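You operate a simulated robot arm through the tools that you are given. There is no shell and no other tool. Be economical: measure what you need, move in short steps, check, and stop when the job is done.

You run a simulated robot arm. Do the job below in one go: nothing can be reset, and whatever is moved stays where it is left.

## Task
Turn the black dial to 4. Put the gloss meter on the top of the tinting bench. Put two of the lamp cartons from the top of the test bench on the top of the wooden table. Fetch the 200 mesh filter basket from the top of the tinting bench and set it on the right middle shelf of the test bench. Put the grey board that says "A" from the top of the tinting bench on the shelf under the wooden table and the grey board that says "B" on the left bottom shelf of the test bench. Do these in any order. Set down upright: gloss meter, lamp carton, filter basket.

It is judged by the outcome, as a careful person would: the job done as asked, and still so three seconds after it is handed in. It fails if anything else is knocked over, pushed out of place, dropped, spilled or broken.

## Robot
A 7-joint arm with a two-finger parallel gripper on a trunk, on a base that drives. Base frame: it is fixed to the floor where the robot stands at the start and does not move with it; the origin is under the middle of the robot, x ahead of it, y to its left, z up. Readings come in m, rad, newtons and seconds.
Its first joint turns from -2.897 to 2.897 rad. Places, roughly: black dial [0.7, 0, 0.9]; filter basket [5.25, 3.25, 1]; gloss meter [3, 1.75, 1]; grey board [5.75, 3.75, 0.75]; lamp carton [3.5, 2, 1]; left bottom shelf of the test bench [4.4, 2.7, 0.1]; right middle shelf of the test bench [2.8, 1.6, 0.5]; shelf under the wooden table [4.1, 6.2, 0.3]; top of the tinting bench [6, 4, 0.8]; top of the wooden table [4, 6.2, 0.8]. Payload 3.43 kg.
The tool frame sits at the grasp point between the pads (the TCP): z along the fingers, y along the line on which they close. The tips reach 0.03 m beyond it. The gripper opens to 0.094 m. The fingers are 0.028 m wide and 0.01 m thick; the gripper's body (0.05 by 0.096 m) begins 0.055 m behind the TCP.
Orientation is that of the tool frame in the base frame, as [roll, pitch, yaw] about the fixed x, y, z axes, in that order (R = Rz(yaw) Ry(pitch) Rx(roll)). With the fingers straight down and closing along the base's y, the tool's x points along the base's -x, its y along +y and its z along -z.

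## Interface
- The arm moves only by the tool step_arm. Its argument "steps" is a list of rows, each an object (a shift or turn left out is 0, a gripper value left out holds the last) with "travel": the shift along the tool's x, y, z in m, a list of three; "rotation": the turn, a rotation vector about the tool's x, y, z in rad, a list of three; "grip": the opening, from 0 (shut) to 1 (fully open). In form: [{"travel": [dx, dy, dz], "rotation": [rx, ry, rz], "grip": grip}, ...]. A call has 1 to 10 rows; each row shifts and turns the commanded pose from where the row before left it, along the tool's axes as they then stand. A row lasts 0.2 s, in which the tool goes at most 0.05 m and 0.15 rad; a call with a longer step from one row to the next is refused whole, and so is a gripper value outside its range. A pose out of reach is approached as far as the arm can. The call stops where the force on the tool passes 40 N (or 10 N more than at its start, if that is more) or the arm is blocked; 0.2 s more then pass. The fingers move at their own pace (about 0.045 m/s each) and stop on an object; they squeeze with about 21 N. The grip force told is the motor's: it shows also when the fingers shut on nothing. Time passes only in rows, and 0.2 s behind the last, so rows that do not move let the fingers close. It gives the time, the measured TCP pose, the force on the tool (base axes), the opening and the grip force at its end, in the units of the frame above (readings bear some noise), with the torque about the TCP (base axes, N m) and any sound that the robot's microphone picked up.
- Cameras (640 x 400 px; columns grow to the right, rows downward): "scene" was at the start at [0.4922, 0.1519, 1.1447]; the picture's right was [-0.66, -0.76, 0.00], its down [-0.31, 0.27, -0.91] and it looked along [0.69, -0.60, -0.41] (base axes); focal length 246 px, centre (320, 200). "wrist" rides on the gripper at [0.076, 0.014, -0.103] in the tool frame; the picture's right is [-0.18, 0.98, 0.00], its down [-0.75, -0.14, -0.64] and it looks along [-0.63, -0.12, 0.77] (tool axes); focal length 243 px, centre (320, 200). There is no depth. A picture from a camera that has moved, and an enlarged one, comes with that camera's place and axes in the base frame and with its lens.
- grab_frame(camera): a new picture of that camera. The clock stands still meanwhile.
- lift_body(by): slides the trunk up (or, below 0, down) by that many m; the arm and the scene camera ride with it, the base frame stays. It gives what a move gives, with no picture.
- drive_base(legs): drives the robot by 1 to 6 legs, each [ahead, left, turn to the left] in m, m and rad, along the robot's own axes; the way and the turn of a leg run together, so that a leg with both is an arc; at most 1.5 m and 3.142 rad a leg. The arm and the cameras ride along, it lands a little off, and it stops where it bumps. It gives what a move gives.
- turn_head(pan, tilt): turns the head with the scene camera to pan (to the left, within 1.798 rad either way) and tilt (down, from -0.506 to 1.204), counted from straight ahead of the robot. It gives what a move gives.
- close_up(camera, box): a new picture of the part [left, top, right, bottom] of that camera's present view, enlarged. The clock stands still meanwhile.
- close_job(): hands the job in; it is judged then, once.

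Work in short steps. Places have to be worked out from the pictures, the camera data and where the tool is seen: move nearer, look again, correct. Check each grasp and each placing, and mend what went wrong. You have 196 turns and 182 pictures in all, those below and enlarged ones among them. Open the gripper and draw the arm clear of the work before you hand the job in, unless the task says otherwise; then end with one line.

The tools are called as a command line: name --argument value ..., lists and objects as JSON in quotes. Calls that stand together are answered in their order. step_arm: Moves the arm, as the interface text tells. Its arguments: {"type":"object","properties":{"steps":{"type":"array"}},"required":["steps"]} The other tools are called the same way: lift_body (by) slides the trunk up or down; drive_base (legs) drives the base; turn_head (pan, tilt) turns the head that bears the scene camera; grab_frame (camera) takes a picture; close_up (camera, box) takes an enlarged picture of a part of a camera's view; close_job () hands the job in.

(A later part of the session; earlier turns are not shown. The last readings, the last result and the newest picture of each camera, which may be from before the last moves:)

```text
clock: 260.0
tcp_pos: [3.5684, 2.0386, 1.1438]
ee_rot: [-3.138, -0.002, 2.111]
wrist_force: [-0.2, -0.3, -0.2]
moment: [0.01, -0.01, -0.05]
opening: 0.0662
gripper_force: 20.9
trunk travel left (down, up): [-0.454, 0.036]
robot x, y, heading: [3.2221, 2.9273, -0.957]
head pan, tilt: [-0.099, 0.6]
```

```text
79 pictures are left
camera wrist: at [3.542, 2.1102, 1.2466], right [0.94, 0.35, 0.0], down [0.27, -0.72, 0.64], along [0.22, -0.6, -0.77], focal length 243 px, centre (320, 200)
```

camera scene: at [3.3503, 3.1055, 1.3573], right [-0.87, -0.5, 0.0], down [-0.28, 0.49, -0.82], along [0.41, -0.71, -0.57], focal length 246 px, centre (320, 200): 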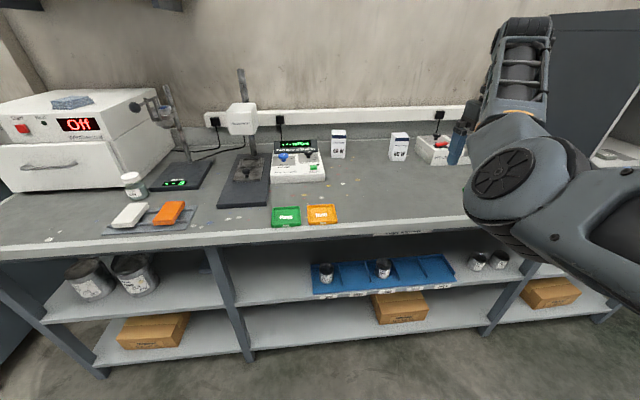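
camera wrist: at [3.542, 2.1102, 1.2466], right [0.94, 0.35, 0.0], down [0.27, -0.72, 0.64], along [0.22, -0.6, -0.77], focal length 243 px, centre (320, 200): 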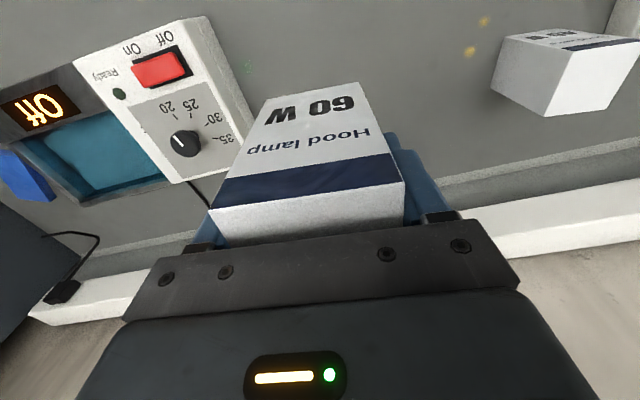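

Second carton held. I drive to the table's near edge, aiming at the strip right of the first carton.

drive_base --legs '[[-1.14, 0, 0], [0, 0, 1.563], [0, 1.19, 0], [0.88, 0, 0]]'

turn_head --pan -0.1 --tilt 0.7

grab_frame --camera "wrist"

grab_frame --camera "scene"

```text
clock: 279.5
tcp_pos: [3.4668, 5.7012, 1.1449]
ee_rot: [-3.138, 0.0, -2.586]
wrist_force: [0.2, -0.1, -0.9]
moment: [-0.05, 0.0, 0.0]
opening: 0.0662
gripper_force: 21.7
trunk travel left (down, up): [-0.454, 0.036]
robot x, y, heading: [2.5812, 5.3421, 0.631]
head pan, tilt: [-0.099, 0.6]
```

```text
clock: 280.2
tcp_pos: [3.4672, 5.7024, 1.1447]
ee_rot: [-3.138, 0.001, -2.586]
wrist_force: [-0.4, -0.2, -1.2]
moment: [0.0, 0.0, -0.01]
opening: 0.0658
gripper_force: 21.3
trunk travel left (down, up): [-0.454, 0.036]
robot x, y, heading: [2.581, 5.3379, 0.629]
head pan, tilt: [-0.099, 0.7]
```

```text
78 pictures are left
camera wrist: at [3.3949, 5.6736, 1.2467], right [-0.36, 0.93, 0.0], down [0.71, 0.28, 0.64], along [0.6, 0.23, -0.77], focal length 243 px, centre (320, 200)
```

wrist: 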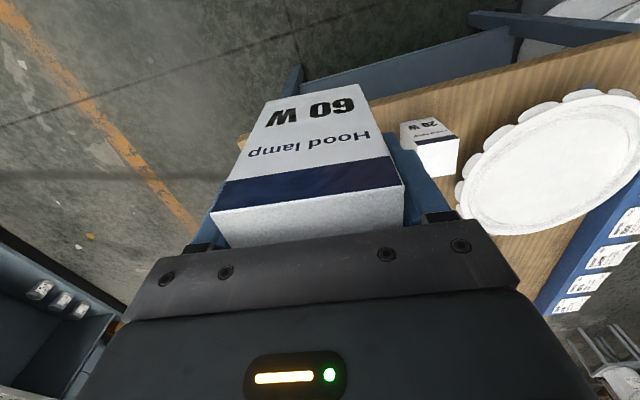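

```text
77 pictures are left
camera scene: at [2.8723, 5.8032, 1.3487], right [0.5, -0.86, 0.0], down [-0.56, -0.33, -0.77], along [0.66, 0.39, -0.64], focal length 246 px, centre (320, 200)
```

scene: 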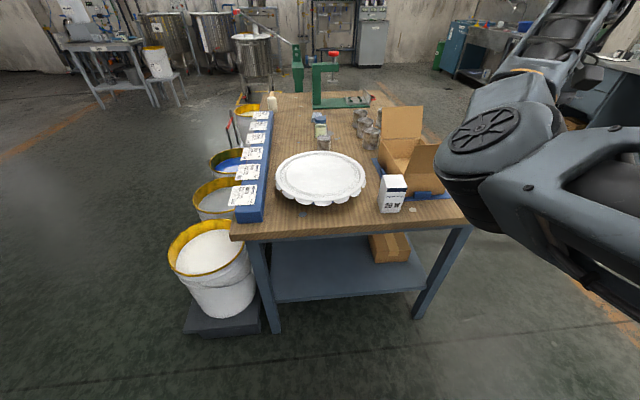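

I drive in 0.13 m and square the carton to the table, then lower partway and check the strip.

drive_base --legs '[[0.135, -0.02, -0.02]]'

step_arm --steps '[{"rotation": [0, 0, -0.06], "travel": [0, 0, 0.03]}, {"travel": [0, 0, 0.05]}, {"travel": [0, 0, 0.05]}, {"travel": [0, 0, 0.05]}, {}]'

grab_frame --camera "wrist"

close_up --camera "scene" --box '[340, 130, 520, 250]'

```text
clock: 281.5
tcp_pos: [3.596, 5.745, 1.1449]
ee_rot: [-3.139, -0.001, -2.608]
wrist_force: [0.2, -0.9, -0.9]
moment: [0.05, -0.02, -0.02]
opening: 0.0659
gripper_force: 21.4
trunk travel left (down, up): [-0.454, 0.036]
robot x, y, heading: [2.7064, 5.4002, 0.607]
head pan, tilt: [-0.099, 0.7]
```

```text
clock: 282.7
tcp_pos: [3.5952, 5.7445, 0.9643]
ee_rot: [-3.138, -0.002, -2.546]
wrist_force: [0.2, -0.3, -1.5]
moment: [0.01, 0.01, -0.03]
opening: 0.066
gripper_force: 21.0
trunk travel left (down, up): [-0.454, 0.036]
robot x, y, heading: [2.7048, 5.4017, 0.609]
head pan, tilt: [-0.099, 0.7]
```

```text
76 pictures are left
camera wrist: at [3.5246, 5.7143, 1.066], right [-0.4, 0.92, 0.0], down [0.7, 0.31, 0.64], along [0.59, 0.25, -0.77], focal length 243 px, centre (320, 200)
```

wrist: 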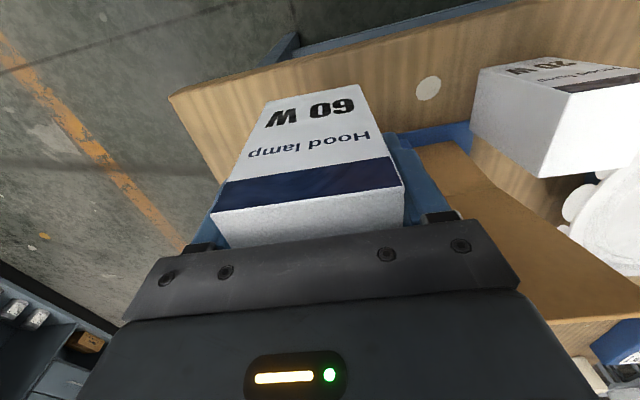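

```text
3.33 times, centred on (430, 190) of scene
camera zoom: at [3.0029, 5.8589, 1.3487], right [0.49, -0.87, 0.0], down [-0.56, -0.31, -0.76], along [0.67, 0.37, -0.64], focal length 820 px, centre (-47, 233)
```

zoom: 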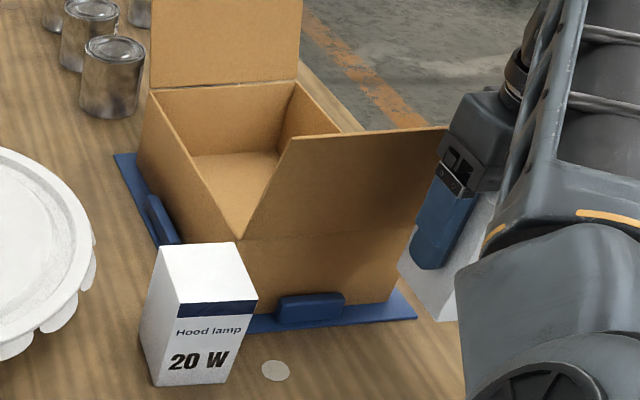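

The box's open flap is close to the hand's left side, so I shift 7 cm right toward the table corner and 1.2 cm forward, then lower.

step_arm --steps '[{"travel": [0, -0.035, 0]}, {"travel": [0, -0.035, 0]}, {"travel": [-0.012, 0, 0.02]}, {"travel": [0, 0, 0.03]}, {}]'

grab_frame --camera "wrist"

close_up --camera "scene" --box '[340, 130, 520, 250]'

```text
clock: 283.9
tcp_pos: [3.6459, 5.6916, 0.9151]
ee_rot: [-3.137, 0.0, -2.547]
wrist_force: [-0.1, 0.2, -1.2]
moment: [0.0, 0.0, 0.01]
opening: 0.0659
gripper_force: 21.3
trunk travel left (down, up): [-0.454, 0.036]
robot x, y, heading: [2.7048, 5.4007, 0.61]
head pan, tilt: [-0.099, 0.7]
```

```text
74 pictures are left
camera wrist: at [3.5746, 5.6617, 1.0166], right [-0.4, 0.92, 0.0], down [0.7, 0.31, 0.64], along [0.59, 0.25, -0.77], focal length 243 px, centre (320, 200)
```

wrist: 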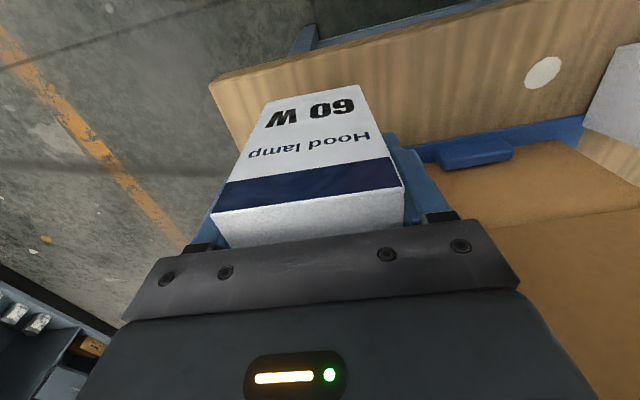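

```text
3.33 times, centred on (430, 190) of scene
camera zoom: at [3.003, 5.8588, 1.3487], right [0.49, -0.87, 0.0], down [-0.56, -0.31, -0.76], along [0.67, 0.37, -0.64], focal length 820 px, centre (-47, 233)
```

zoom: 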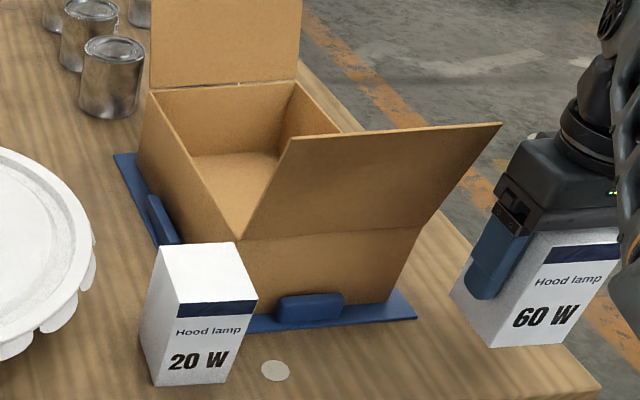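

The carton now hovers by the right corner, clear of the mat and flap. I nudge 1.2 cm left for edge margin and lower to contact.

step_arm --steps '[{"travel": [-0.004, 0.012, 0.015]}, {"travel": [0, 0, 0.015]}, {"travel": [0, 0, 0.005]}, {}]'

step_arm --steps '[{"travel": [0, 0, 0.005]}, {"travel": [0, 0, 0.004]}, {}]'

close_up --camera "scene" --box '[360, 130, 560, 260]'

grab_frame --camera "wrist"

```text
clock: 284.9
tcp_pos: [3.6416, 5.7043, 0.8795]
ee_rot: [-3.138, -0.002, -2.546]
wrist_force: [0.5, -0.6, -0.4]
moment: [0.01, 0.0, 0.0]
opening: 0.0659
gripper_force: 21.2
trunk travel left (down, up): [-0.454, 0.036]
robot x, y, heading: [2.706, 5.3998, 0.608]
head pan, tilt: [-0.099, 0.7]
```

```text
clock: 285.7
tcp_pos: [3.6414, 5.7043, 0.8726]
ee_rot: [-3.14, 0.001, -2.546]
wrist_force: [0.4, -0.4, -0.8]
moment: [0.0, -0.01, 0.0]
opening: 0.066
gripper_force: 21.6
trunk travel left (down, up): [-0.454, 0.036]
robot x, y, heading: [2.7057, 5.4009, 0.605]
head pan, tilt: [-0.099, 0.7]
```

```text
3.08 times, centred on (460, 195) of scene
camera zoom: at [3.0029, 5.8588, 1.3487], right [0.49, -0.87, 0.0], down [-0.56, -0.31, -0.76], along [0.67, 0.37, -0.64], focal length 757 px, centre (-111, 215)
```

zoom: 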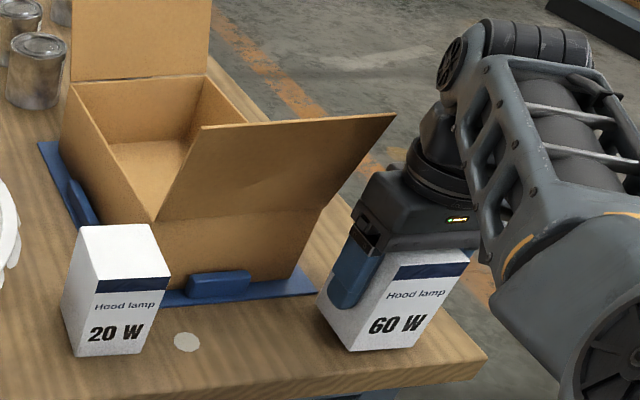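

```text
71 pictures are left
camera wrist: at [3.5705, 5.674, 0.973], right [-0.4, 0.92, 0.0], down [0.7, 0.31, 0.64], along [0.59, 0.25, -0.77], focal length 243 px, centre (320, 200)
```

wrist: 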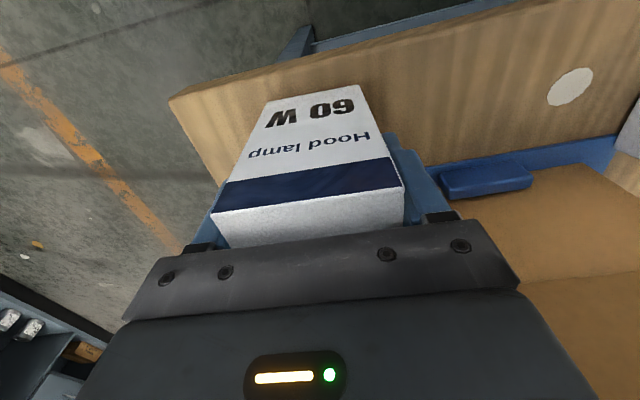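

Well positioned. A few mm more to contact, release, rise.

step_arm --steps '[{"travel": [0, 0, 0.004]}, {"travel": [0, 0, 0.001]}, {"grip": 1.0}, {}, {}, {"travel": [0, 0, -0.03]}, {"travel": [0, 0, -0.05]}, {"travel": [0, 0, -0.05]}, {"travel": [0, 0, -0.05]}, {"travel": [0, 0, -0.05]}]'

grab_frame --camera "wrist"

drive_base --legs '[[-0.4, 0, 0]]'

turn_head --pan -0.1 --tilt 0.6

grab_frame --camera "scene"

```text
clock: 287.9
tcp_pos: [3.643, 5.7035, 1.0971]
ee_rot: [-3.141, -0.002, -2.55]
wrist_force: [0.3, -1.0, -0.2]
moment: [0.08, 0.04, 0.0]
opening: 0.0938
gripper_force: 0.0
trunk travel left (down, up): [-0.454, 0.036]
robot x, y, heading: [2.7071, 5.4031, 0.611]
head pan, tilt: [-0.099, 0.7]
```

```text
70 pictures are left
camera wrist: at [3.5717, 5.6728, 1.198], right [-0.4, 0.92, 0.0], down [0.7, 0.3, 0.64], along [0.59, 0.25, -0.77], focal length 243 px, centre (320, 200)
```

wrist: 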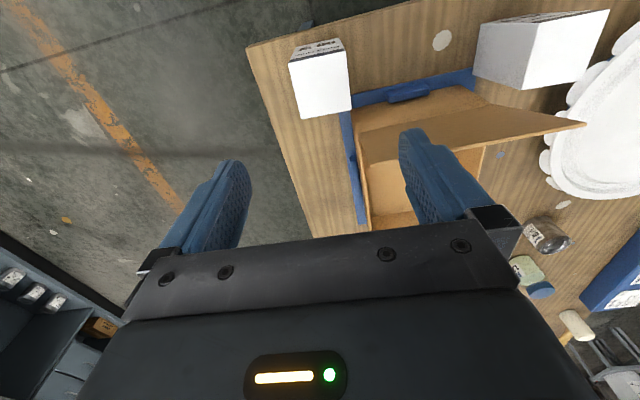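

```text
clock: 290.4
tcp_pos: [3.3103, 5.4766, 1.0978]
ee_rot: [-3.137, 0.002, -2.545]
wrist_force: [0.5, 0.0, -0.2]
moment: [0.0, 0.03, -0.03]
opening: 0.0939
gripper_force: 0.0
trunk travel left (down, up): [-0.454, 0.036]
robot x, y, heading: [2.373, 5.1711, 0.612]
head pan, tilt: [-0.099, 0.7]
```

```text
clock: 291.1
tcp_pos: [3.3108, 5.4758, 1.0958]
ee_rot: [-3.138, -0.003, -2.545]
wrist_force: [0.2, 0.1, -0.3]
moment: [0.0, 0.01, 0.01]
opening: 0.0937
gripper_force: 0.0
trunk travel left (down, up): [-0.454, 0.036]
robot x, y, heading: [2.3741, 5.174, 0.609]
head pan, tilt: [-0.099, 0.6]
```

```text
69 pictures are left
camera scene: at [2.674, 5.6299, 1.3573], right [0.49, -0.87, 0.0], down [-0.49, -0.28, -0.82], along [0.72, 0.4, -0.57], focal length 246 px, centre (320, 200)
```

scene: 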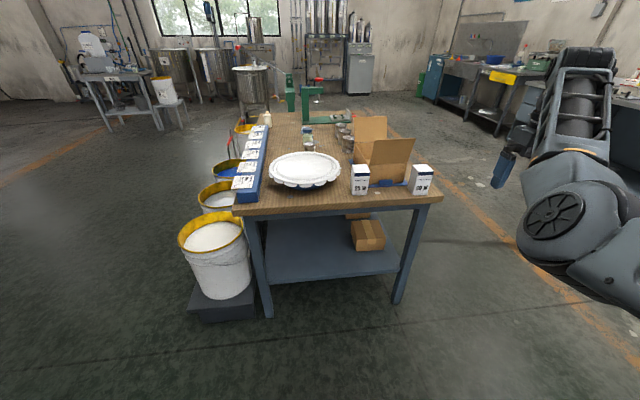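

Both cartons stand upright. Next, board A. I first swing the hand ~0.2 m left so the forearm can pass between the press and the shaker, then drive to the tinting bench.

step_arm --steps '[{"travel": [0, 0.04, -0.01]}, {"travel": [0, 0.04, -0.01]}, {"travel": [0, 0.04, -0.01]}, {"travel": [0, 0.04, -0.01]}, {"travel": [0, 0.04, 0]}, {}]'

lift_body --by 0.03

drive_base --legs '[[0, 0, -1.574], [0, 1.45, 0], [0, 0.22, 0], [1.3, 0, 0]]'

turn_head --pan -0.2 --tilt 0.6

grab_frame --camera "scene"

```text
clock: 292.4
tcp_pos: [3.1973, 5.6425, 1.1369]
ee_rot: [-3.138, -0.002, -2.545]
wrist_force: [0.2, 0.5, 0.5]
moment: [0.02, 0.0, -0.01]
opening: 0.094
gripper_force: 0.0
trunk travel left (down, up): [-0.454, 0.036]
robot x, y, heading: [2.3727, 5.1709, 0.612]
head pan, tilt: [-0.099, 0.6]
```

```text
clock: 293.2
tcp_pos: [3.1973, 5.6411, 1.166]
ee_rot: [-3.139, -0.001, -2.545]
wrist_force: [-0.2, -0.3, -0.1]
moment: [0.02, 0.02, -0.01]
opening: 0.0938
gripper_force: 0.1
trunk travel left (down, up): [-0.484, 0.006]
robot x, y, heading: [2.3749, 5.1719, 0.607]
head pan, tilt: [-0.099, 0.6]
```

```text
clock: 302.1
tcp_pos: [3.6974, 4.9371, 1.166]
ee_rot: [-3.139, -0.002, 2.195]
wrist_force: [-1.1, 1.0, -0.4]
moment: [-0.05, 0.01, 0.02]
opening: 0.0939
gripper_force: 0.2
trunk travel left (down, up): [-0.484, 0.006]
robot x, y, heading: [3.205, 5.7493, -0.94]
head pan, tilt: [-0.099, 0.6]
stopped in leg 2: the robot was blocked; the commanded pose is now the measured one
```

```text
clock: 302.7
tcp_pos: [3.6972, 4.9394, 1.1675]
ee_rot: [-3.138, -0.002, 2.197]
wrist_force: [0.8, 0.8, -0.4]
moment: [0.01, -0.01, -0.01]
opening: 0.0941
gripper_force: 0.0
trunk travel left (down, up): [-0.484, 0.006]
robot x, y, heading: [3.2042, 5.7471, -0.937]
head pan, tilt: [-0.201, 0.6]
```

```text
68 pictures are left
camera scene: at [3.6658, 5.4532, 1.3873], right [-0.91, -0.42, 0.0], down [-0.24, 0.51, -0.83], along [0.35, -0.75, -0.56], focal length 246 px, centre (320, 200)
```

scene: 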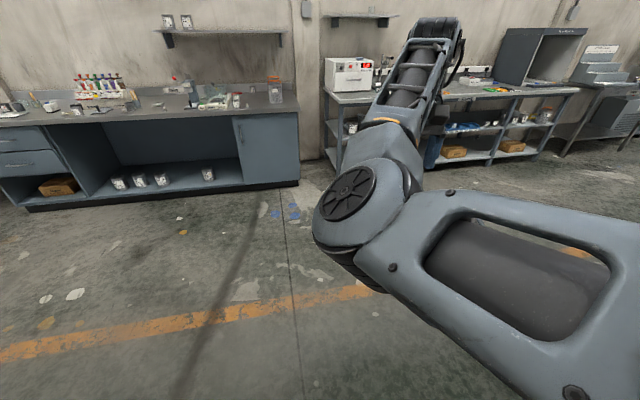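

I forgot the table lies in that direction: the base bumped it. I check the table for disturbance.

turn_head --pan 1.5 --tilt 0.6

grab_frame --camera "scene"

```text
clock: 304.4
tcp_pos: [3.6969, 4.9372, 1.1661]
ee_rot: [-3.136, -0.002, 2.197]
wrist_force: [-0.2, 0.4, -0.2]
moment: [0.02, 0.0, -0.01]
opening: 0.094
gripper_force: 0.0
trunk travel left (down, up): [-0.484, 0.006]
robot x, y, heading: [3.2058, 5.7498, -0.937]
head pan, tilt: [1.499, 0.6]
```

```text
67 pictures are left
camera scene: at [3.7035, 5.5804, 1.3873], right [0.53, -0.85, 0.0], down [-0.48, -0.3, -0.83], along [0.7, 0.44, -0.56], focal length 246 px, centre (320, 200)
```

scene: 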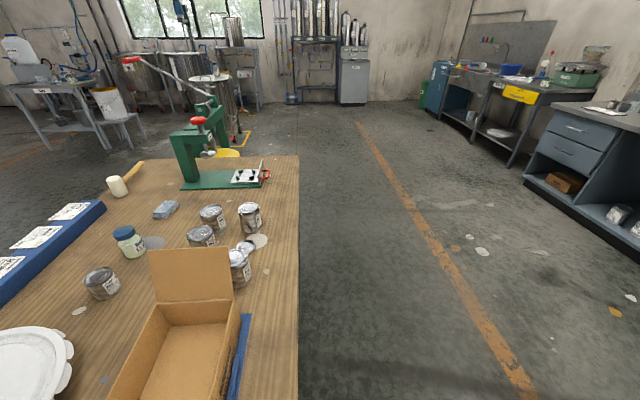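

turn_head --pan 1.75 --tilt 1.15

grab_frame --camera "scene"

```text
clock: 305.4
tcp_pos: [3.6975, 4.9376, 1.1668]
ee_rot: [-3.137, -0.001, 2.198]
wrist_force: [0.0, -0.7, 0.4]
moment: [0.04, 0.0, -0.03]
opening: 0.0938
gripper_force: 0.1
trunk travel left (down, up): [-0.484, 0.006]
robot x, y, heading: [3.2068, 5.7502, -0.936]
head pan, tilt: [1.751, 1.15]
```

```text
66 pictures are left
camera scene: at [3.6697, 5.5767, 1.3457], right [0.73, -0.69, 0.0], down [-0.63, -0.66, -0.41], along [0.28, 0.3, -0.91], focal length 246 px, centre (320, 200)
```

scene: 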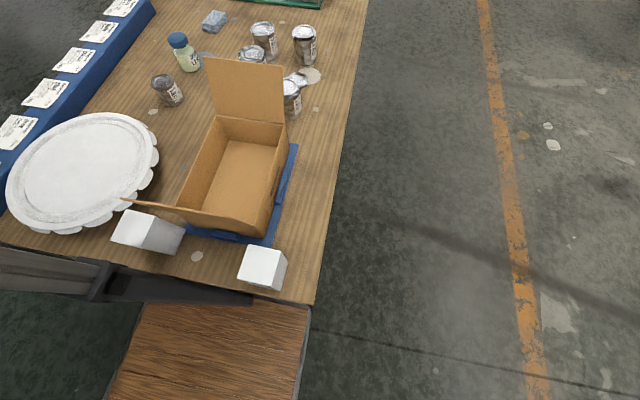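

Nothing moved on the table and both cartons stand. I go around: right, forward into the aisle, then left to the tinting bench.

drive_base --legs '[[0, -0.25, 0], [0, 0, -0.029], [1.35, 0, 0], [0, 1.06, 0]]'

turn_head --pan -0.2 --tilt 0.6

grab_frame --camera "scene"

```text
clock: 319.0
tcp_pos: [5.1072, 4.2845, 1.1671]
ee_rot: [-3.138, -0.002, 2.175]
wrist_force: [-0.7, 0.1, 0.0]
moment: [0.03, -0.01, 0.02]
opening: 0.0937
gripper_force: 0.0
trunk travel left (down, up): [-0.484, 0.006]
robot x, y, heading: [4.6361, 5.1074, -0.961]
head pan, tilt: [1.751, 1.15]
```

```text
clock: 320.9
tcp_pos: [5.1087, 4.2845, 1.1664]
ee_rot: [-3.14, -0.001, 2.174]
wrist_force: [-0.7, 0.0, -0.6]
moment: [0.0, -0.01, -0.03]
opening: 0.0941
gripper_force: 0.2
trunk travel left (down, up): [-0.484, 0.006]
robot x, y, heading: [4.6323, 5.1083, -0.957]
head pan, tilt: [-0.201, 0.6]
```

```text
65 pictures are left
camera scene: at [5.088, 4.8012, 1.3873], right [-0.92, -0.4, 0.0], down [-0.23, 0.52, -0.82], along [0.33, -0.76, -0.57], focal length 246 px, centre (320, 200)
```

scene: 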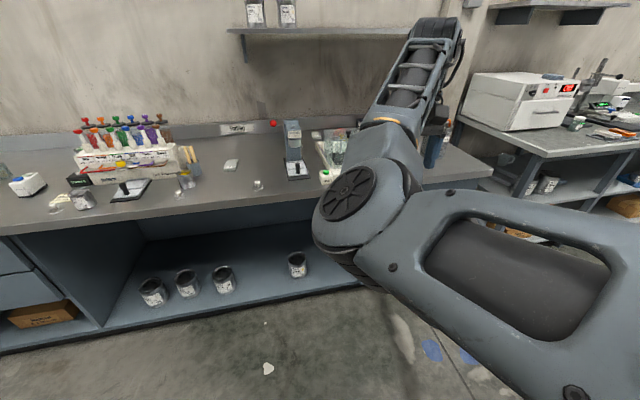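

I lower the hand to z≈1.06 (to stay under the wall shelf) and drive in 0.7 m between shaker and press, then look.

step_arm --steps '[{"travel": [0, 0, 0.05]}, {"travel": [0, 0, 0.05]}, {}]'

drive_base --legs '[[0.68, 0, 0]]'

grab_frame --camera "wrist"

turn_head --pan -0.1 --tilt 0.7

grab_frame --camera "scene"

```text
clock: 321.7
tcp_pos: [5.1094, 4.2841, 1.0656]
ee_rot: [-3.137, 0.001, 2.175]
wrist_force: [0.3, 0.1, -0.7]
moment: [0.01, -0.02, 0.0]
opening: 0.0941
gripper_force: 0.1
trunk travel left (down, up): [-0.484, 0.006]
robot x, y, heading: [4.634, 5.1038, -0.959]
head pan, tilt: [-0.201, 0.6]
```

```text
clock: 325.4
tcp_pos: [5.4946, 3.7348, 1.0676]
ee_rot: [-3.137, 0.0, 2.175]
wrist_force: [-2.8, -3.4, 0.8]
moment: [-0.02, 0.12, -0.03]
opening: 0.0939
gripper_force: 0.0
trunk travel left (down, up): [-0.484, 0.006]
robot x, y, heading: [5.0193, 4.5582, -0.961]
head pan, tilt: [-0.201, 0.6]
```

```text
64 pictures are left
camera wrist: at [5.4632, 3.8058, 1.1686], right [0.91, 0.41, 0.0], down [0.31, -0.7, 0.64], along [0.26, -0.59, -0.77], focal length 243 px, centre (320, 200)
```

wrist: 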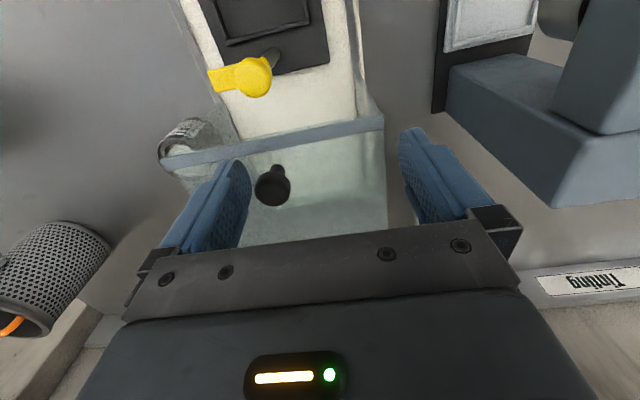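

```text
clock: 326.0
tcp_pos: [5.4943, 3.734, 1.0665]
ee_rot: [-3.139, -0.001, 2.176]
wrist_force: [-0.5, -0.6, -0.2]
moment: [-0.01, 0.01, -0.03]
opening: 0.0941
gripper_force: 0.0
trunk travel left (down, up): [-0.484, 0.006]
robot x, y, heading: [5.0208, 4.5565, -0.957]
head pan, tilt: [-0.099, 0.7]
```

```text
63 pictures are left
camera scene: at [5.4798, 4.2582, 1.3787], right [-0.87, -0.49, 0.0], down [-0.32, 0.56, -0.77], along [0.37, -0.67, -0.64], focal length 246 px, centre (320, 200)
```

scene: 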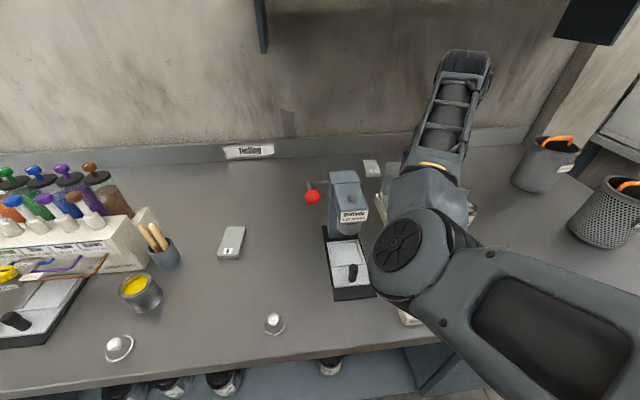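

The hand is above the shaker (lid ~0.94), clear. Board A is right behind it near (5.692, 3.469). I drive in another 0.31 m and look down.

drive_base --legs '[[0.31, 0.01, 0]]'

grab_frame --camera "wrist"

grab_frame --camera "scene"

```text
clock: 328.1
tcp_pos: [5.6816, 3.4879, 1.0673]
ee_rot: [-3.136, -0.001, 2.176]
wrist_force: [1.0, 0.7, 0.4]
moment: [0.01, 0.0, 0.02]
opening: 0.0942
gripper_force: 0.0
trunk travel left (down, up): [-0.484, 0.006]
robot x, y, heading: [5.2062, 4.3098, -0.961]
head pan, tilt: [-0.099, 0.7]
```

```text
62 pictures are left
camera wrist: at [5.6499, 3.5578, 1.1686], right [0.91, 0.41, 0.0], down [0.31, -0.7, 0.64], along [0.26, -0.59, -0.77], focal length 243 px, centre (320, 200)
```

wrist: 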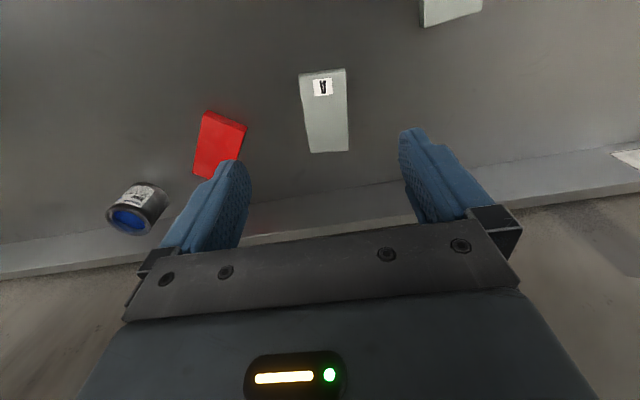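

```text
61 pictures are left
camera scene: at [5.6663, 4.0102, 1.3788], right [-0.87, -0.49, 0.0], down [-0.32, 0.56, -0.76], along [0.38, -0.67, -0.64], focal length 246 px, centre (320, 200)
```

scene: 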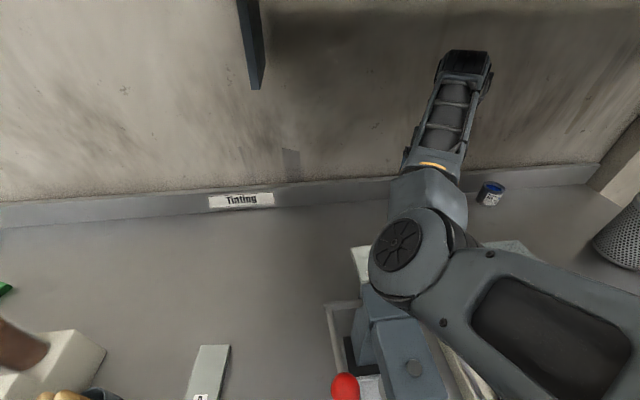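

The elbow looks to hang right over the lid press, so descending here is risky. I back out and approach from the right instead, with the arm swung left, so the elbow passes over the low shaker.

drive_base --legs '[[-0.5, 0, 0], [0, -0.44, 0]]'

step_arm --steps '[{"travel": [0, 0.045, 0]}, {"travel": [0, 0.045, 0]}, {"travel": [0, 0.045, 0]}, {"travel": [0, 0.045, 0]}, {"travel": [0, 0.045, 0]}, {"travel": [0, 0.045, 0]}, {"travel": [0, 0.045, 0]}, {"travel": [0, 0.045, 0]}, {"travel": [0.02, 0.045, 0]}, {}]'

grab_frame --camera "scene"

```text
clock: 330.6
tcp_pos: [5.4399, 3.835, 1.0683]
ee_rot: [-3.135, 0.021, 2.195]
wrist_force: [2.6, -1.6, -0.5]
moment: [-0.02, -0.06, 0.11]
opening: 0.0936
gripper_force: 0.1
trunk travel left (down, up): [-0.484, 0.006]
robot x, y, heading: [4.9592, 4.6612, -0.961]
head pan, tilt: [-0.099, 0.7]
stopped in leg 1: the force on the tool passed its limit at 101 N (the readings are from after the stop); the commanded pose is now the measured one
```

```text
clock: 332.8
tcp_pos: [5.7564, 4.0872, 1.0652]
ee_rot: [-3.136, 0.019, 2.193]
wrist_force: [-0.2, 0.9, 0.5]
moment: [-0.01, -0.02, -0.01]
opening: 0.0938
gripper_force: 0.1
trunk travel left (down, up): [-0.484, 0.006]
robot x, y, heading: [4.9588, 4.6629, -0.955]
head pan, tilt: [-0.099, 0.7]
```

```text
60 pictures are left
camera scene: at [5.4206, 4.3621, 1.3787], right [-0.87, -0.49, 0.0], down [-0.32, 0.56, -0.76], along [0.38, -0.67, -0.64], focal length 246 px, centre (320, 200)
```

scene: 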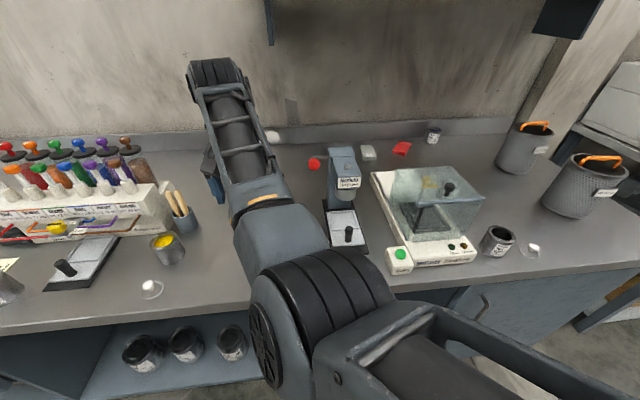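

The backing out was stopped by a 101 N contact on the tool near the shaker. I inspect the shaker and press closely for any displacement.

close_up --camera "scene" --box '[290, 120, 530, 280]'

grab_frame --camera "wrist"

```text
2.50 times, centred on (410, 200) of scene
camera zoom: at [5.4206, 4.3621, 1.3787], right [-0.87, -0.49, 0.0], down [-0.32, 0.56, -0.76], along [0.38, -0.67, -0.64], focal length 615 px, centre (95, 200)
```

zoom: 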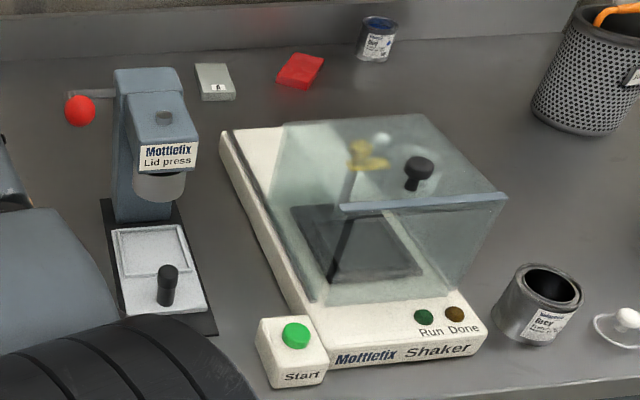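

```text
58 pictures are left
camera wrist: at [5.7234, 4.1607, 1.166], right [0.91, 0.42, 0.0], down [0.32, -0.68, 0.66], along [0.28, -0.6, -0.75], focal length 243 px, centre (320, 200)
```

wrist: 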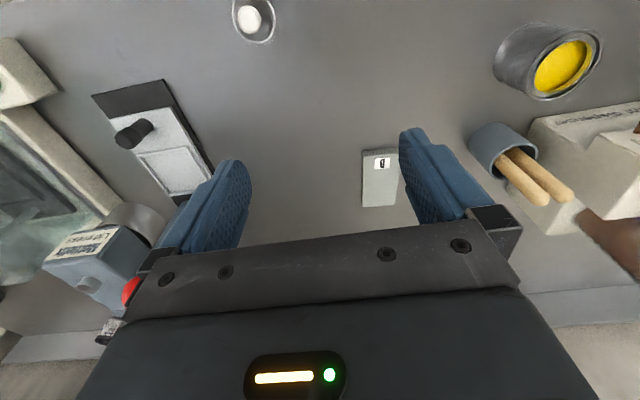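

Comparing geometry with earlier pictures, the shaker, its lid and knob and the press have not moved. Board B is right here at about (5.89, 4.0); I take it first: drive so the hand is above it.

drive_base --legs '[[0.16, 0.09, 0]]'

step_arm --steps '[{"travel": [0.03, 0, 0.04], "rotation": [0, 0.02, 0]}, {"travel": [0, 0, 0.04]}, {}]'

grab_frame --camera "wrist"

```text
clock: 334.4
tcp_pos: [5.9209, 4.0097, 1.0655]
ee_rot: [-3.135, 0.02, 2.193]
wrist_force: [-0.2, -0.9, 0.1]
moment: [0.0, -0.01, 0.0]
opening: 0.0938
gripper_force: 0.0
trunk travel left (down, up): [-0.484, 0.006]
robot x, y, heading: [5.1242, 4.5784, -0.954]
head pan, tilt: [-0.099, 0.7]
```

```text
clock: 335.2
tcp_pos: [5.9038, 4.0337, 0.9848]
ee_rot: [-3.134, 0.001, 2.193]
wrist_force: [0.3, -0.5, 0.2]
moment: [-0.02, 0.02, -0.01]
opening: 0.094
gripper_force: 0.1
trunk travel left (down, up): [-0.484, 0.006]
robot x, y, heading: [5.1253, 4.5802, -0.958]
head pan, tilt: [-0.099, 0.7]
```

```text
57 pictures are left
camera wrist: at [5.8709, 4.1035, 1.0862], right [0.91, 0.42, -0.01], down [0.33, -0.69, 0.64], along [0.27, -0.58, -0.77], focal length 243 px, centre (320, 200)
```

wrist: 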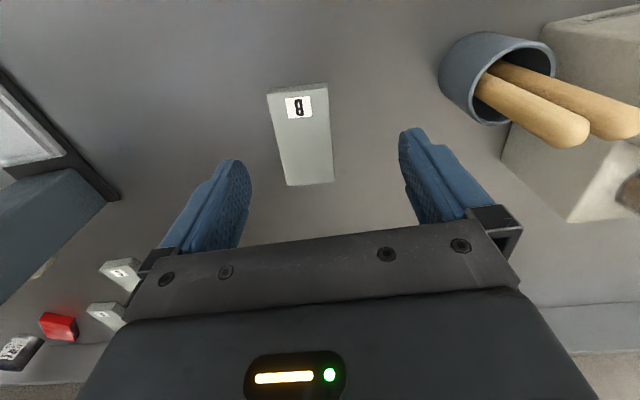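

Board B: centre ≈(5.900, 4.005), 50 × 93 mm, turned ~0.09 rad. I align, descend to the bench and grip its sides.

step_arm --steps '[{"rotation": [0, 0, 0.09], "travel": [-0.023, -0.018, 0.02]}, {"travel": [0, 0, 0.03]}, {"travel": [0, 0, 0.03]}, {"travel": [0, 0, 0.008]}, {}]'

grab_frame --camera "wrist"

```text
clock: 336.4
tcp_pos: [5.9033, 4.0029, 0.8982]
ee_rot: [-3.136, 0.0, 2.102]
wrist_force: [-1.2, 0.0, 0.1]
moment: [-0.03, 0.06, -0.01]
opening: 0.0942
gripper_force: 0.0
trunk travel left (down, up): [-0.484, 0.006]
robot x, y, heading: [5.1297, 4.5772, -0.954]
head pan, tilt: [-0.099, 0.7]
```

```text
56 pictures are left
camera wrist: at [5.8767, 4.0765, 0.9994], right [0.94, 0.34, -0.01], down [0.26, -0.72, 0.64], along [0.21, -0.61, -0.77], focal length 243 px, centre (320, 200)
```

wrist: 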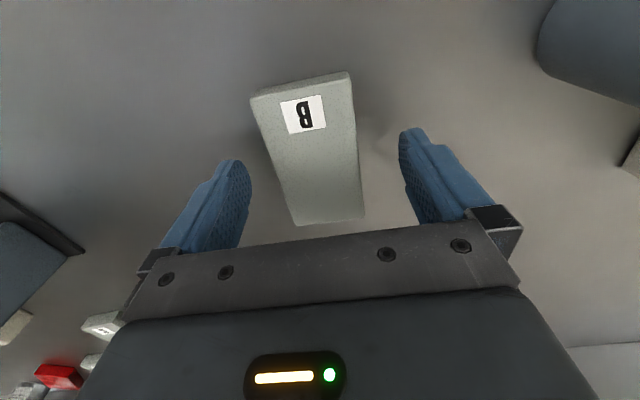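

step_arm --steps '[{"travel": [0, -0.004, 0.004]}, {"grip": 0.0}, {}, {}, {}, {}]'

step_arm --steps '[{"travel": [0, 0, -0.02]}, {"travel": [0, 0, -0.04]}, {"travel": [0, 0, -0.05]}, {"travel": [0, 0, -0.05]}, {"travel": [0, 0, -0.03]}]'

grab_frame --camera "wrist"

```text
clock: 337.8
tcp_pos: [5.8987, 4.0017, 0.8941]
ee_rot: [-3.138, 0.0, 2.103]
wrist_force: [1.2, -0.9, 1.1]
moment: [-0.06, -0.09, 0.0]
opening: 0.0541
gripper_force: 20.9
trunk travel left (down, up): [-0.484, 0.006]
robot x, y, heading: [5.1264, 4.5782, -0.959]
head pan, tilt: [-0.099, 0.7]
```

```text
clock: 339.0
tcp_pos: [5.899, 4.0014, 1.0833]
ee_rot: [-3.135, -0.002, 2.102]
wrist_force: [0.0, -1.0, -1.0]
moment: [0.09, -0.03, 0.01]
opening: 0.0542
gripper_force: 21.3
trunk travel left (down, up): [-0.484, 0.006]
robot x, y, heading: [5.1232, 4.5801, -0.952]
head pan, tilt: [-0.099, 0.7]
```

```text
55 pictures are left
camera wrist: at [5.8727, 4.0734, 1.1855], right [0.94, 0.34, -0.01], down [0.26, -0.72, 0.64], along [0.21, -0.6, -0.77], focal length 243 px, centre (320, 200)
```

wrist: 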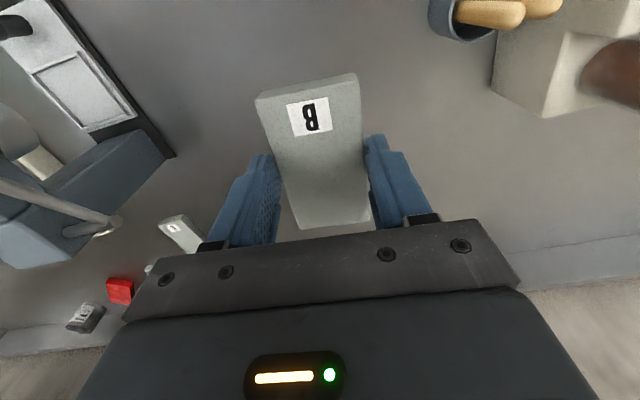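

Board B is held level. I back off and slide right to the left bay of the test bench.

drive_base --legs '[[-0.75, 0, 0], [0, -1.4, 0], [0, -0.6, 0]]'

lift_body --by -0.4

turn_head --pan 0.2 --tilt 0.6

grab_frame --camera "scene"

```text
clock: 352.6
tcp_pos: [3.8374, 3.4653, 1.0833]
ee_rot: [-3.135, 0.001, 2.107]
wrist_force: [0.3, 0.3, -1.8]
moment: [-0.01, 0.01, 0.04]
opening: 0.0543
gripper_force: 21.0
trunk travel left (down, up): [-0.484, 0.006]
robot x, y, heading: [3.0608, 4.0424, -0.949]
head pan, tilt: [-0.099, 0.7]
```

```text
clock: 356.4
tcp_pos: [3.838, 3.4666, 0.6831]
ee_rot: [-3.137, 0.0, 2.107]
wrist_force: [-0.5, 0.1, -1.1]
moment: [-0.04, -0.01, 0.0]
opening: 0.0543
gripper_force: 21.4
trunk travel left (down, up): [-0.084, 0.406]
robot x, y, heading: [3.0608, 4.0411, -0.951]
head pan, tilt: [-0.099, 0.7]
```

```text
clock: 357.2
tcp_pos: [3.8379, 3.4654, 0.6834]
ee_rot: [-3.134, 0.002, 2.109]
wrist_force: [0.4, -1.0, -0.4]
moment: [0.04, 0.04, 0.02]
opening: 0.054
gripper_force: 20.8
trunk travel left (down, up): [-0.084, 0.406]
robot x, y, heading: [3.0582, 4.0433, -0.947]
head pan, tilt: [0.201, 0.6]
```

```text
54 pictures are left
camera scene: at [3.5447, 3.7593, 0.9873], right [-0.68, -0.73, 0.0], down [-0.41, 0.39, -0.82], along [0.6, -0.56, -0.57], focal length 246 px, centre (320, 200)
```

scene: 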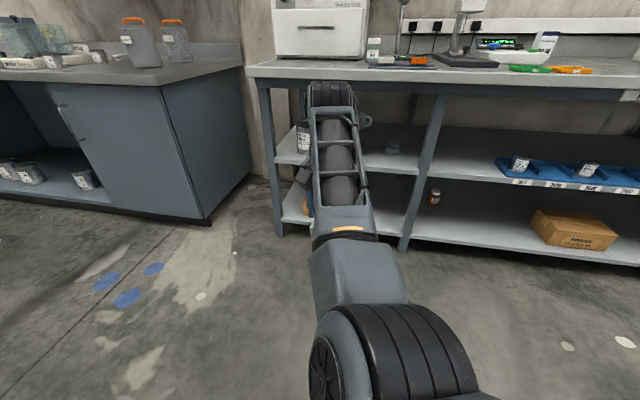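

Earlier pictures show the left bay's bottom shelf spans u≈4.87–5.52 with a box at 5.19–5.45, so u≈5.03 is free. I lower the trunk fully and reach the hand down in front of the bench first.

lift_body --by -0.082

step_arm --steps '[{"travel": [0, 0, 0.045]}, {"travel": [0, 0, 0.045]}, {"travel": [0, 0, 0.045]}, {"travel": [0, 0, 0.045]}, {"travel": [0, 0, 0.045]}, {"travel": [0, 0, 0.045]}, {"travel": [0, 0, 0.045]}, {"travel": [0, 0, 0.045]}, {"travel": [0, 0, 0.045]}, {}]'

grab_frame --camera "scene"

grab_frame --camera "wrist"

```text
clock: 358.4
tcp_pos: [3.8384, 3.4659, 0.602]
ee_rot: [-3.133, 0.0, 2.109]
wrist_force: [0.4, 0.1, -0.6]
moment: [0.0, 0.02, 0.01]
opening: 0.0541
gripper_force: 20.9
trunk travel left (down, up): [-0.002, 0.488]
robot x, y, heading: [3.057, 4.0402, -0.952]
head pan, tilt: [0.201, 0.6]
```

```text
clock: 360.6
tcp_pos: [3.7798, 3.4885, 0.2394]
ee_rot: [-3.137, 0.002, 2.108]
wrist_force: [0.4, -0.2, -1.1]
moment: [-0.02, 0.02, 0.0]
opening: 0.0542
gripper_force: 21.2
out of reach, approached as far as the arm can: row 6, 7, 8, 9
trunk travel left (down, up): [-0.002, 0.488]
robot x, y, heading: [3.063, 4.0391, -0.944]
head pan, tilt: [0.201, 0.6]
```

```text
53 pictures are left
camera scene: at [3.5448, 3.7593, 0.9053], right [-0.68, -0.73, 0.0], down [-0.41, 0.39, -0.82], along [0.6, -0.56, -0.57], focal length 246 px, centre (320, 200)
```

scene: 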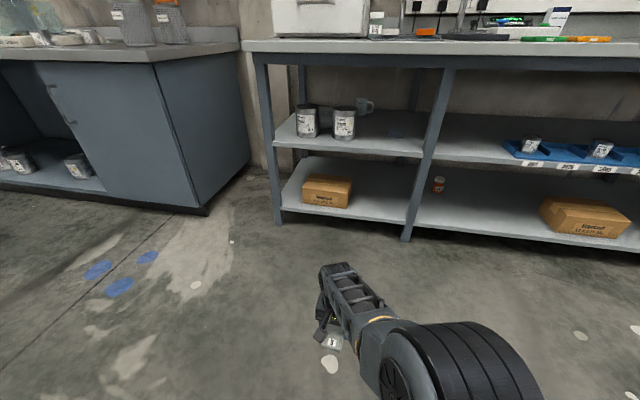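

```text
52 pictures are left
camera wrist: at [3.7526, 3.5613, 0.3401], right [0.94, 0.34, -0.01], down [0.27, -0.72, 0.64], along [0.22, -0.61, -0.77], focal length 243 px, centre (320, 200)
```

wrist: 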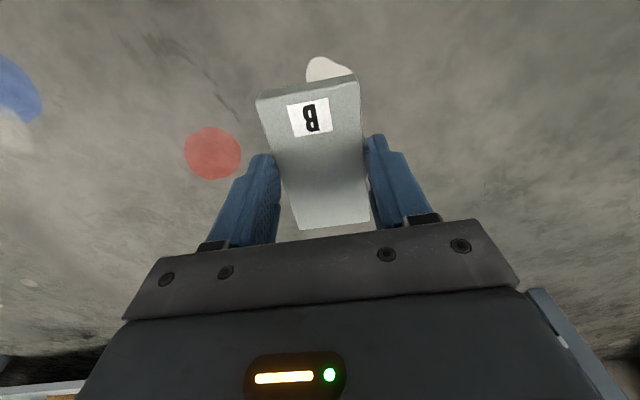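

The right part of the left bay's bottom shelf is clearly free. I draw in a bit and lower to z≈0.17 so the board enters just above the shelf.

step_arm --steps '[{"travel": [0.03, -0.03, 0.01], "rotation": [0, 0, -0.06]}, {"travel": [0.03, -0.03, 0.01]}, {"travel": [0.01, 0, 0.03]}, {"travel": [0, 0, 0.025]}, {}]'

```text
clock: 361.8
tcp_pos: [3.7048, 3.5026, 0.1529]
ee_rot: [-3.136, 0.0, 2.169]
wrist_force: [0.3, -0.4, -0.5]
moment: [0.01, 0.01, 0.01]
opening: 0.0542
gripper_force: 20.7
out of reach, approached as far as the arm can: row 1, 2, 3, 4
trunk travel left (down, up): [-0.002, 0.488]
robot x, y, heading: [3.0582, 4.0415, -0.951]
head pan, tilt: [0.201, 0.6]
```

step_arm --steps '[{"travel": [0, 0, -0.017]}, {}]'

drive_base --legs '[[0.58, 0, -0.012]]'

turn_head --pan 0.0 --tilt 0.8

grab_frame --camera "scene"

grab_frame --camera "wrist"

```text
clock: 362.4
tcp_pos: [3.7061, 3.5021, 0.1697]
ee_rot: [-3.133, 0.001, 2.17]
wrist_force: [0.3, 0.5, 0.2]
moment: [0.01, -0.02, -0.02]
opening: 0.054
gripper_force: 21.0
trunk travel left (down, up): [-0.002, 0.488]
robot x, y, heading: [3.0563, 4.0386, -0.946]
head pan, tilt: [0.201, 0.6]
```

```text
clock: 365.7
tcp_pos: [4.0347, 3.0207, 0.1699]
ee_rot: [-3.135, 0.0, 2.158]
wrist_force: [0.4, 0.7, -1.5]
moment: [0.01, 0.03, -0.02]
opening: 0.0542
gripper_force: 21.0
trunk travel left (down, up): [-0.002, 0.488]
robot x, y, heading: [3.396, 3.5664, -0.964]
head pan, tilt: [0.201, 0.6]
```

```text
clock: 366.4
tcp_pos: [4.0356, 3.0206, 0.1702]
ee_rot: [-3.134, -0.001, 2.156]
wrist_force: [-0.5, 0.3, -0.8]
moment: [-0.05, -0.01, 0.01]
opening: 0.0543
gripper_force: 21.1
trunk travel left (down, up): [-0.002, 0.488]
robot x, y, heading: [3.3959, 3.564, -0.964]
head pan, tilt: [0.0, 0.799]
```

```text
51 pictures are left
camera scene: at [3.8592, 3.273, 0.8885], right [-0.82, -0.57, 0.0], down [-0.41, 0.59, -0.7], along [0.4, -0.57, -0.72], focal length 246 px, centre (320, 200)
```

scene: 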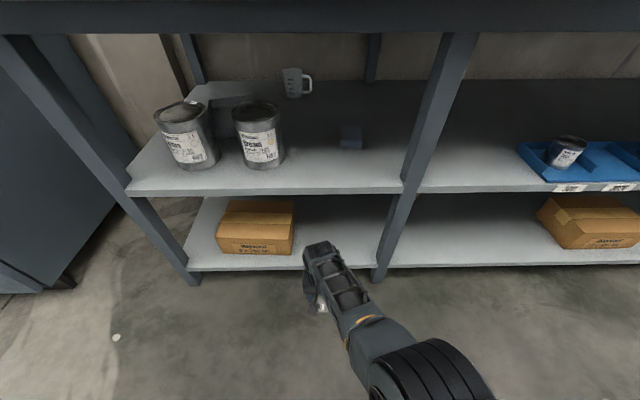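

```text
50 pictures are left
camera wrist: at [4.0046, 3.0918, 0.2714], right [0.92, 0.39, -0.01], down [0.3, -0.7, 0.64], along [0.25, -0.59, -0.77], focal length 243 px, centre (320, 200)
```

wrist: 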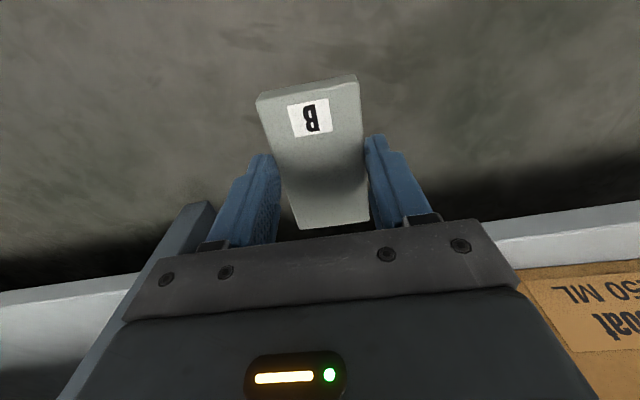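

I shift right 5 cm to the middle of the free gap and drive in toward the shelf.

drive_base --legs '[[0, -0.05, 0], [0.17, 0, 0]]'

grab_frame --camera "scene"

grab_frame --camera "wrist"

```text
clock: 368.2
tcp_pos: [4.0509, 2.9135, 0.1657]
ee_rot: [-3.136, -0.03, 2.164]
wrist_force: [0.5, -0.8, -0.3]
moment: [0.01, -0.02, -0.03]
opening: 0.0
gripper_force: 21.5
trunk travel left (down, up): [-0.002, 0.488]
robot x, y, heading: [3.4159, 3.4495, -0.963]
head pan, tilt: [0.0, 0.799]
stopped in leg 2: the force on the tool passed its limit at 134 N (the readings are from after the stop); the commanded pose is now the measured one
```

```text
49 pictures are left
camera scene: at [3.8793, 3.156, 0.8883], right [-0.82, -0.57, 0.0], down [-0.41, 0.59, -0.7], along [0.4, -0.57, -0.72], focal length 246 px, centre (320, 200)
```

scene: 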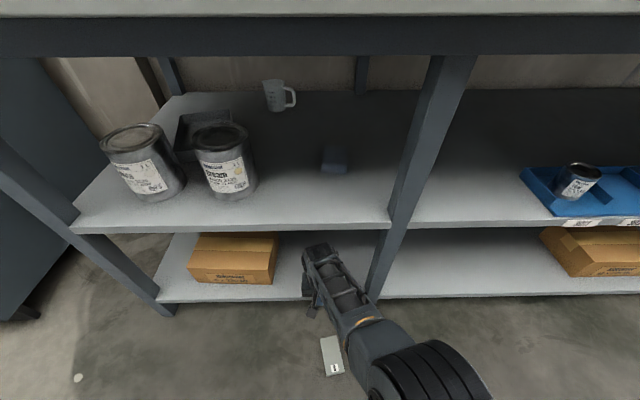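

```text
48 pictures are left
camera wrist: at [4.0223, 2.9816, 0.2703], right [0.92, 0.4, -0.01], down [0.32, -0.72, 0.62], along [0.24, -0.57, -0.78], focal length 243 px, centre (320, 200)
```

wrist: 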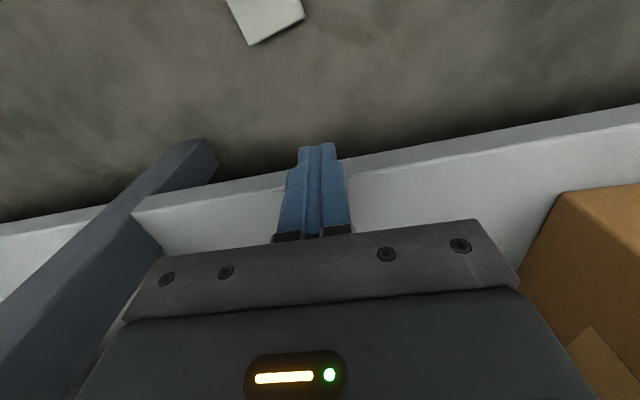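

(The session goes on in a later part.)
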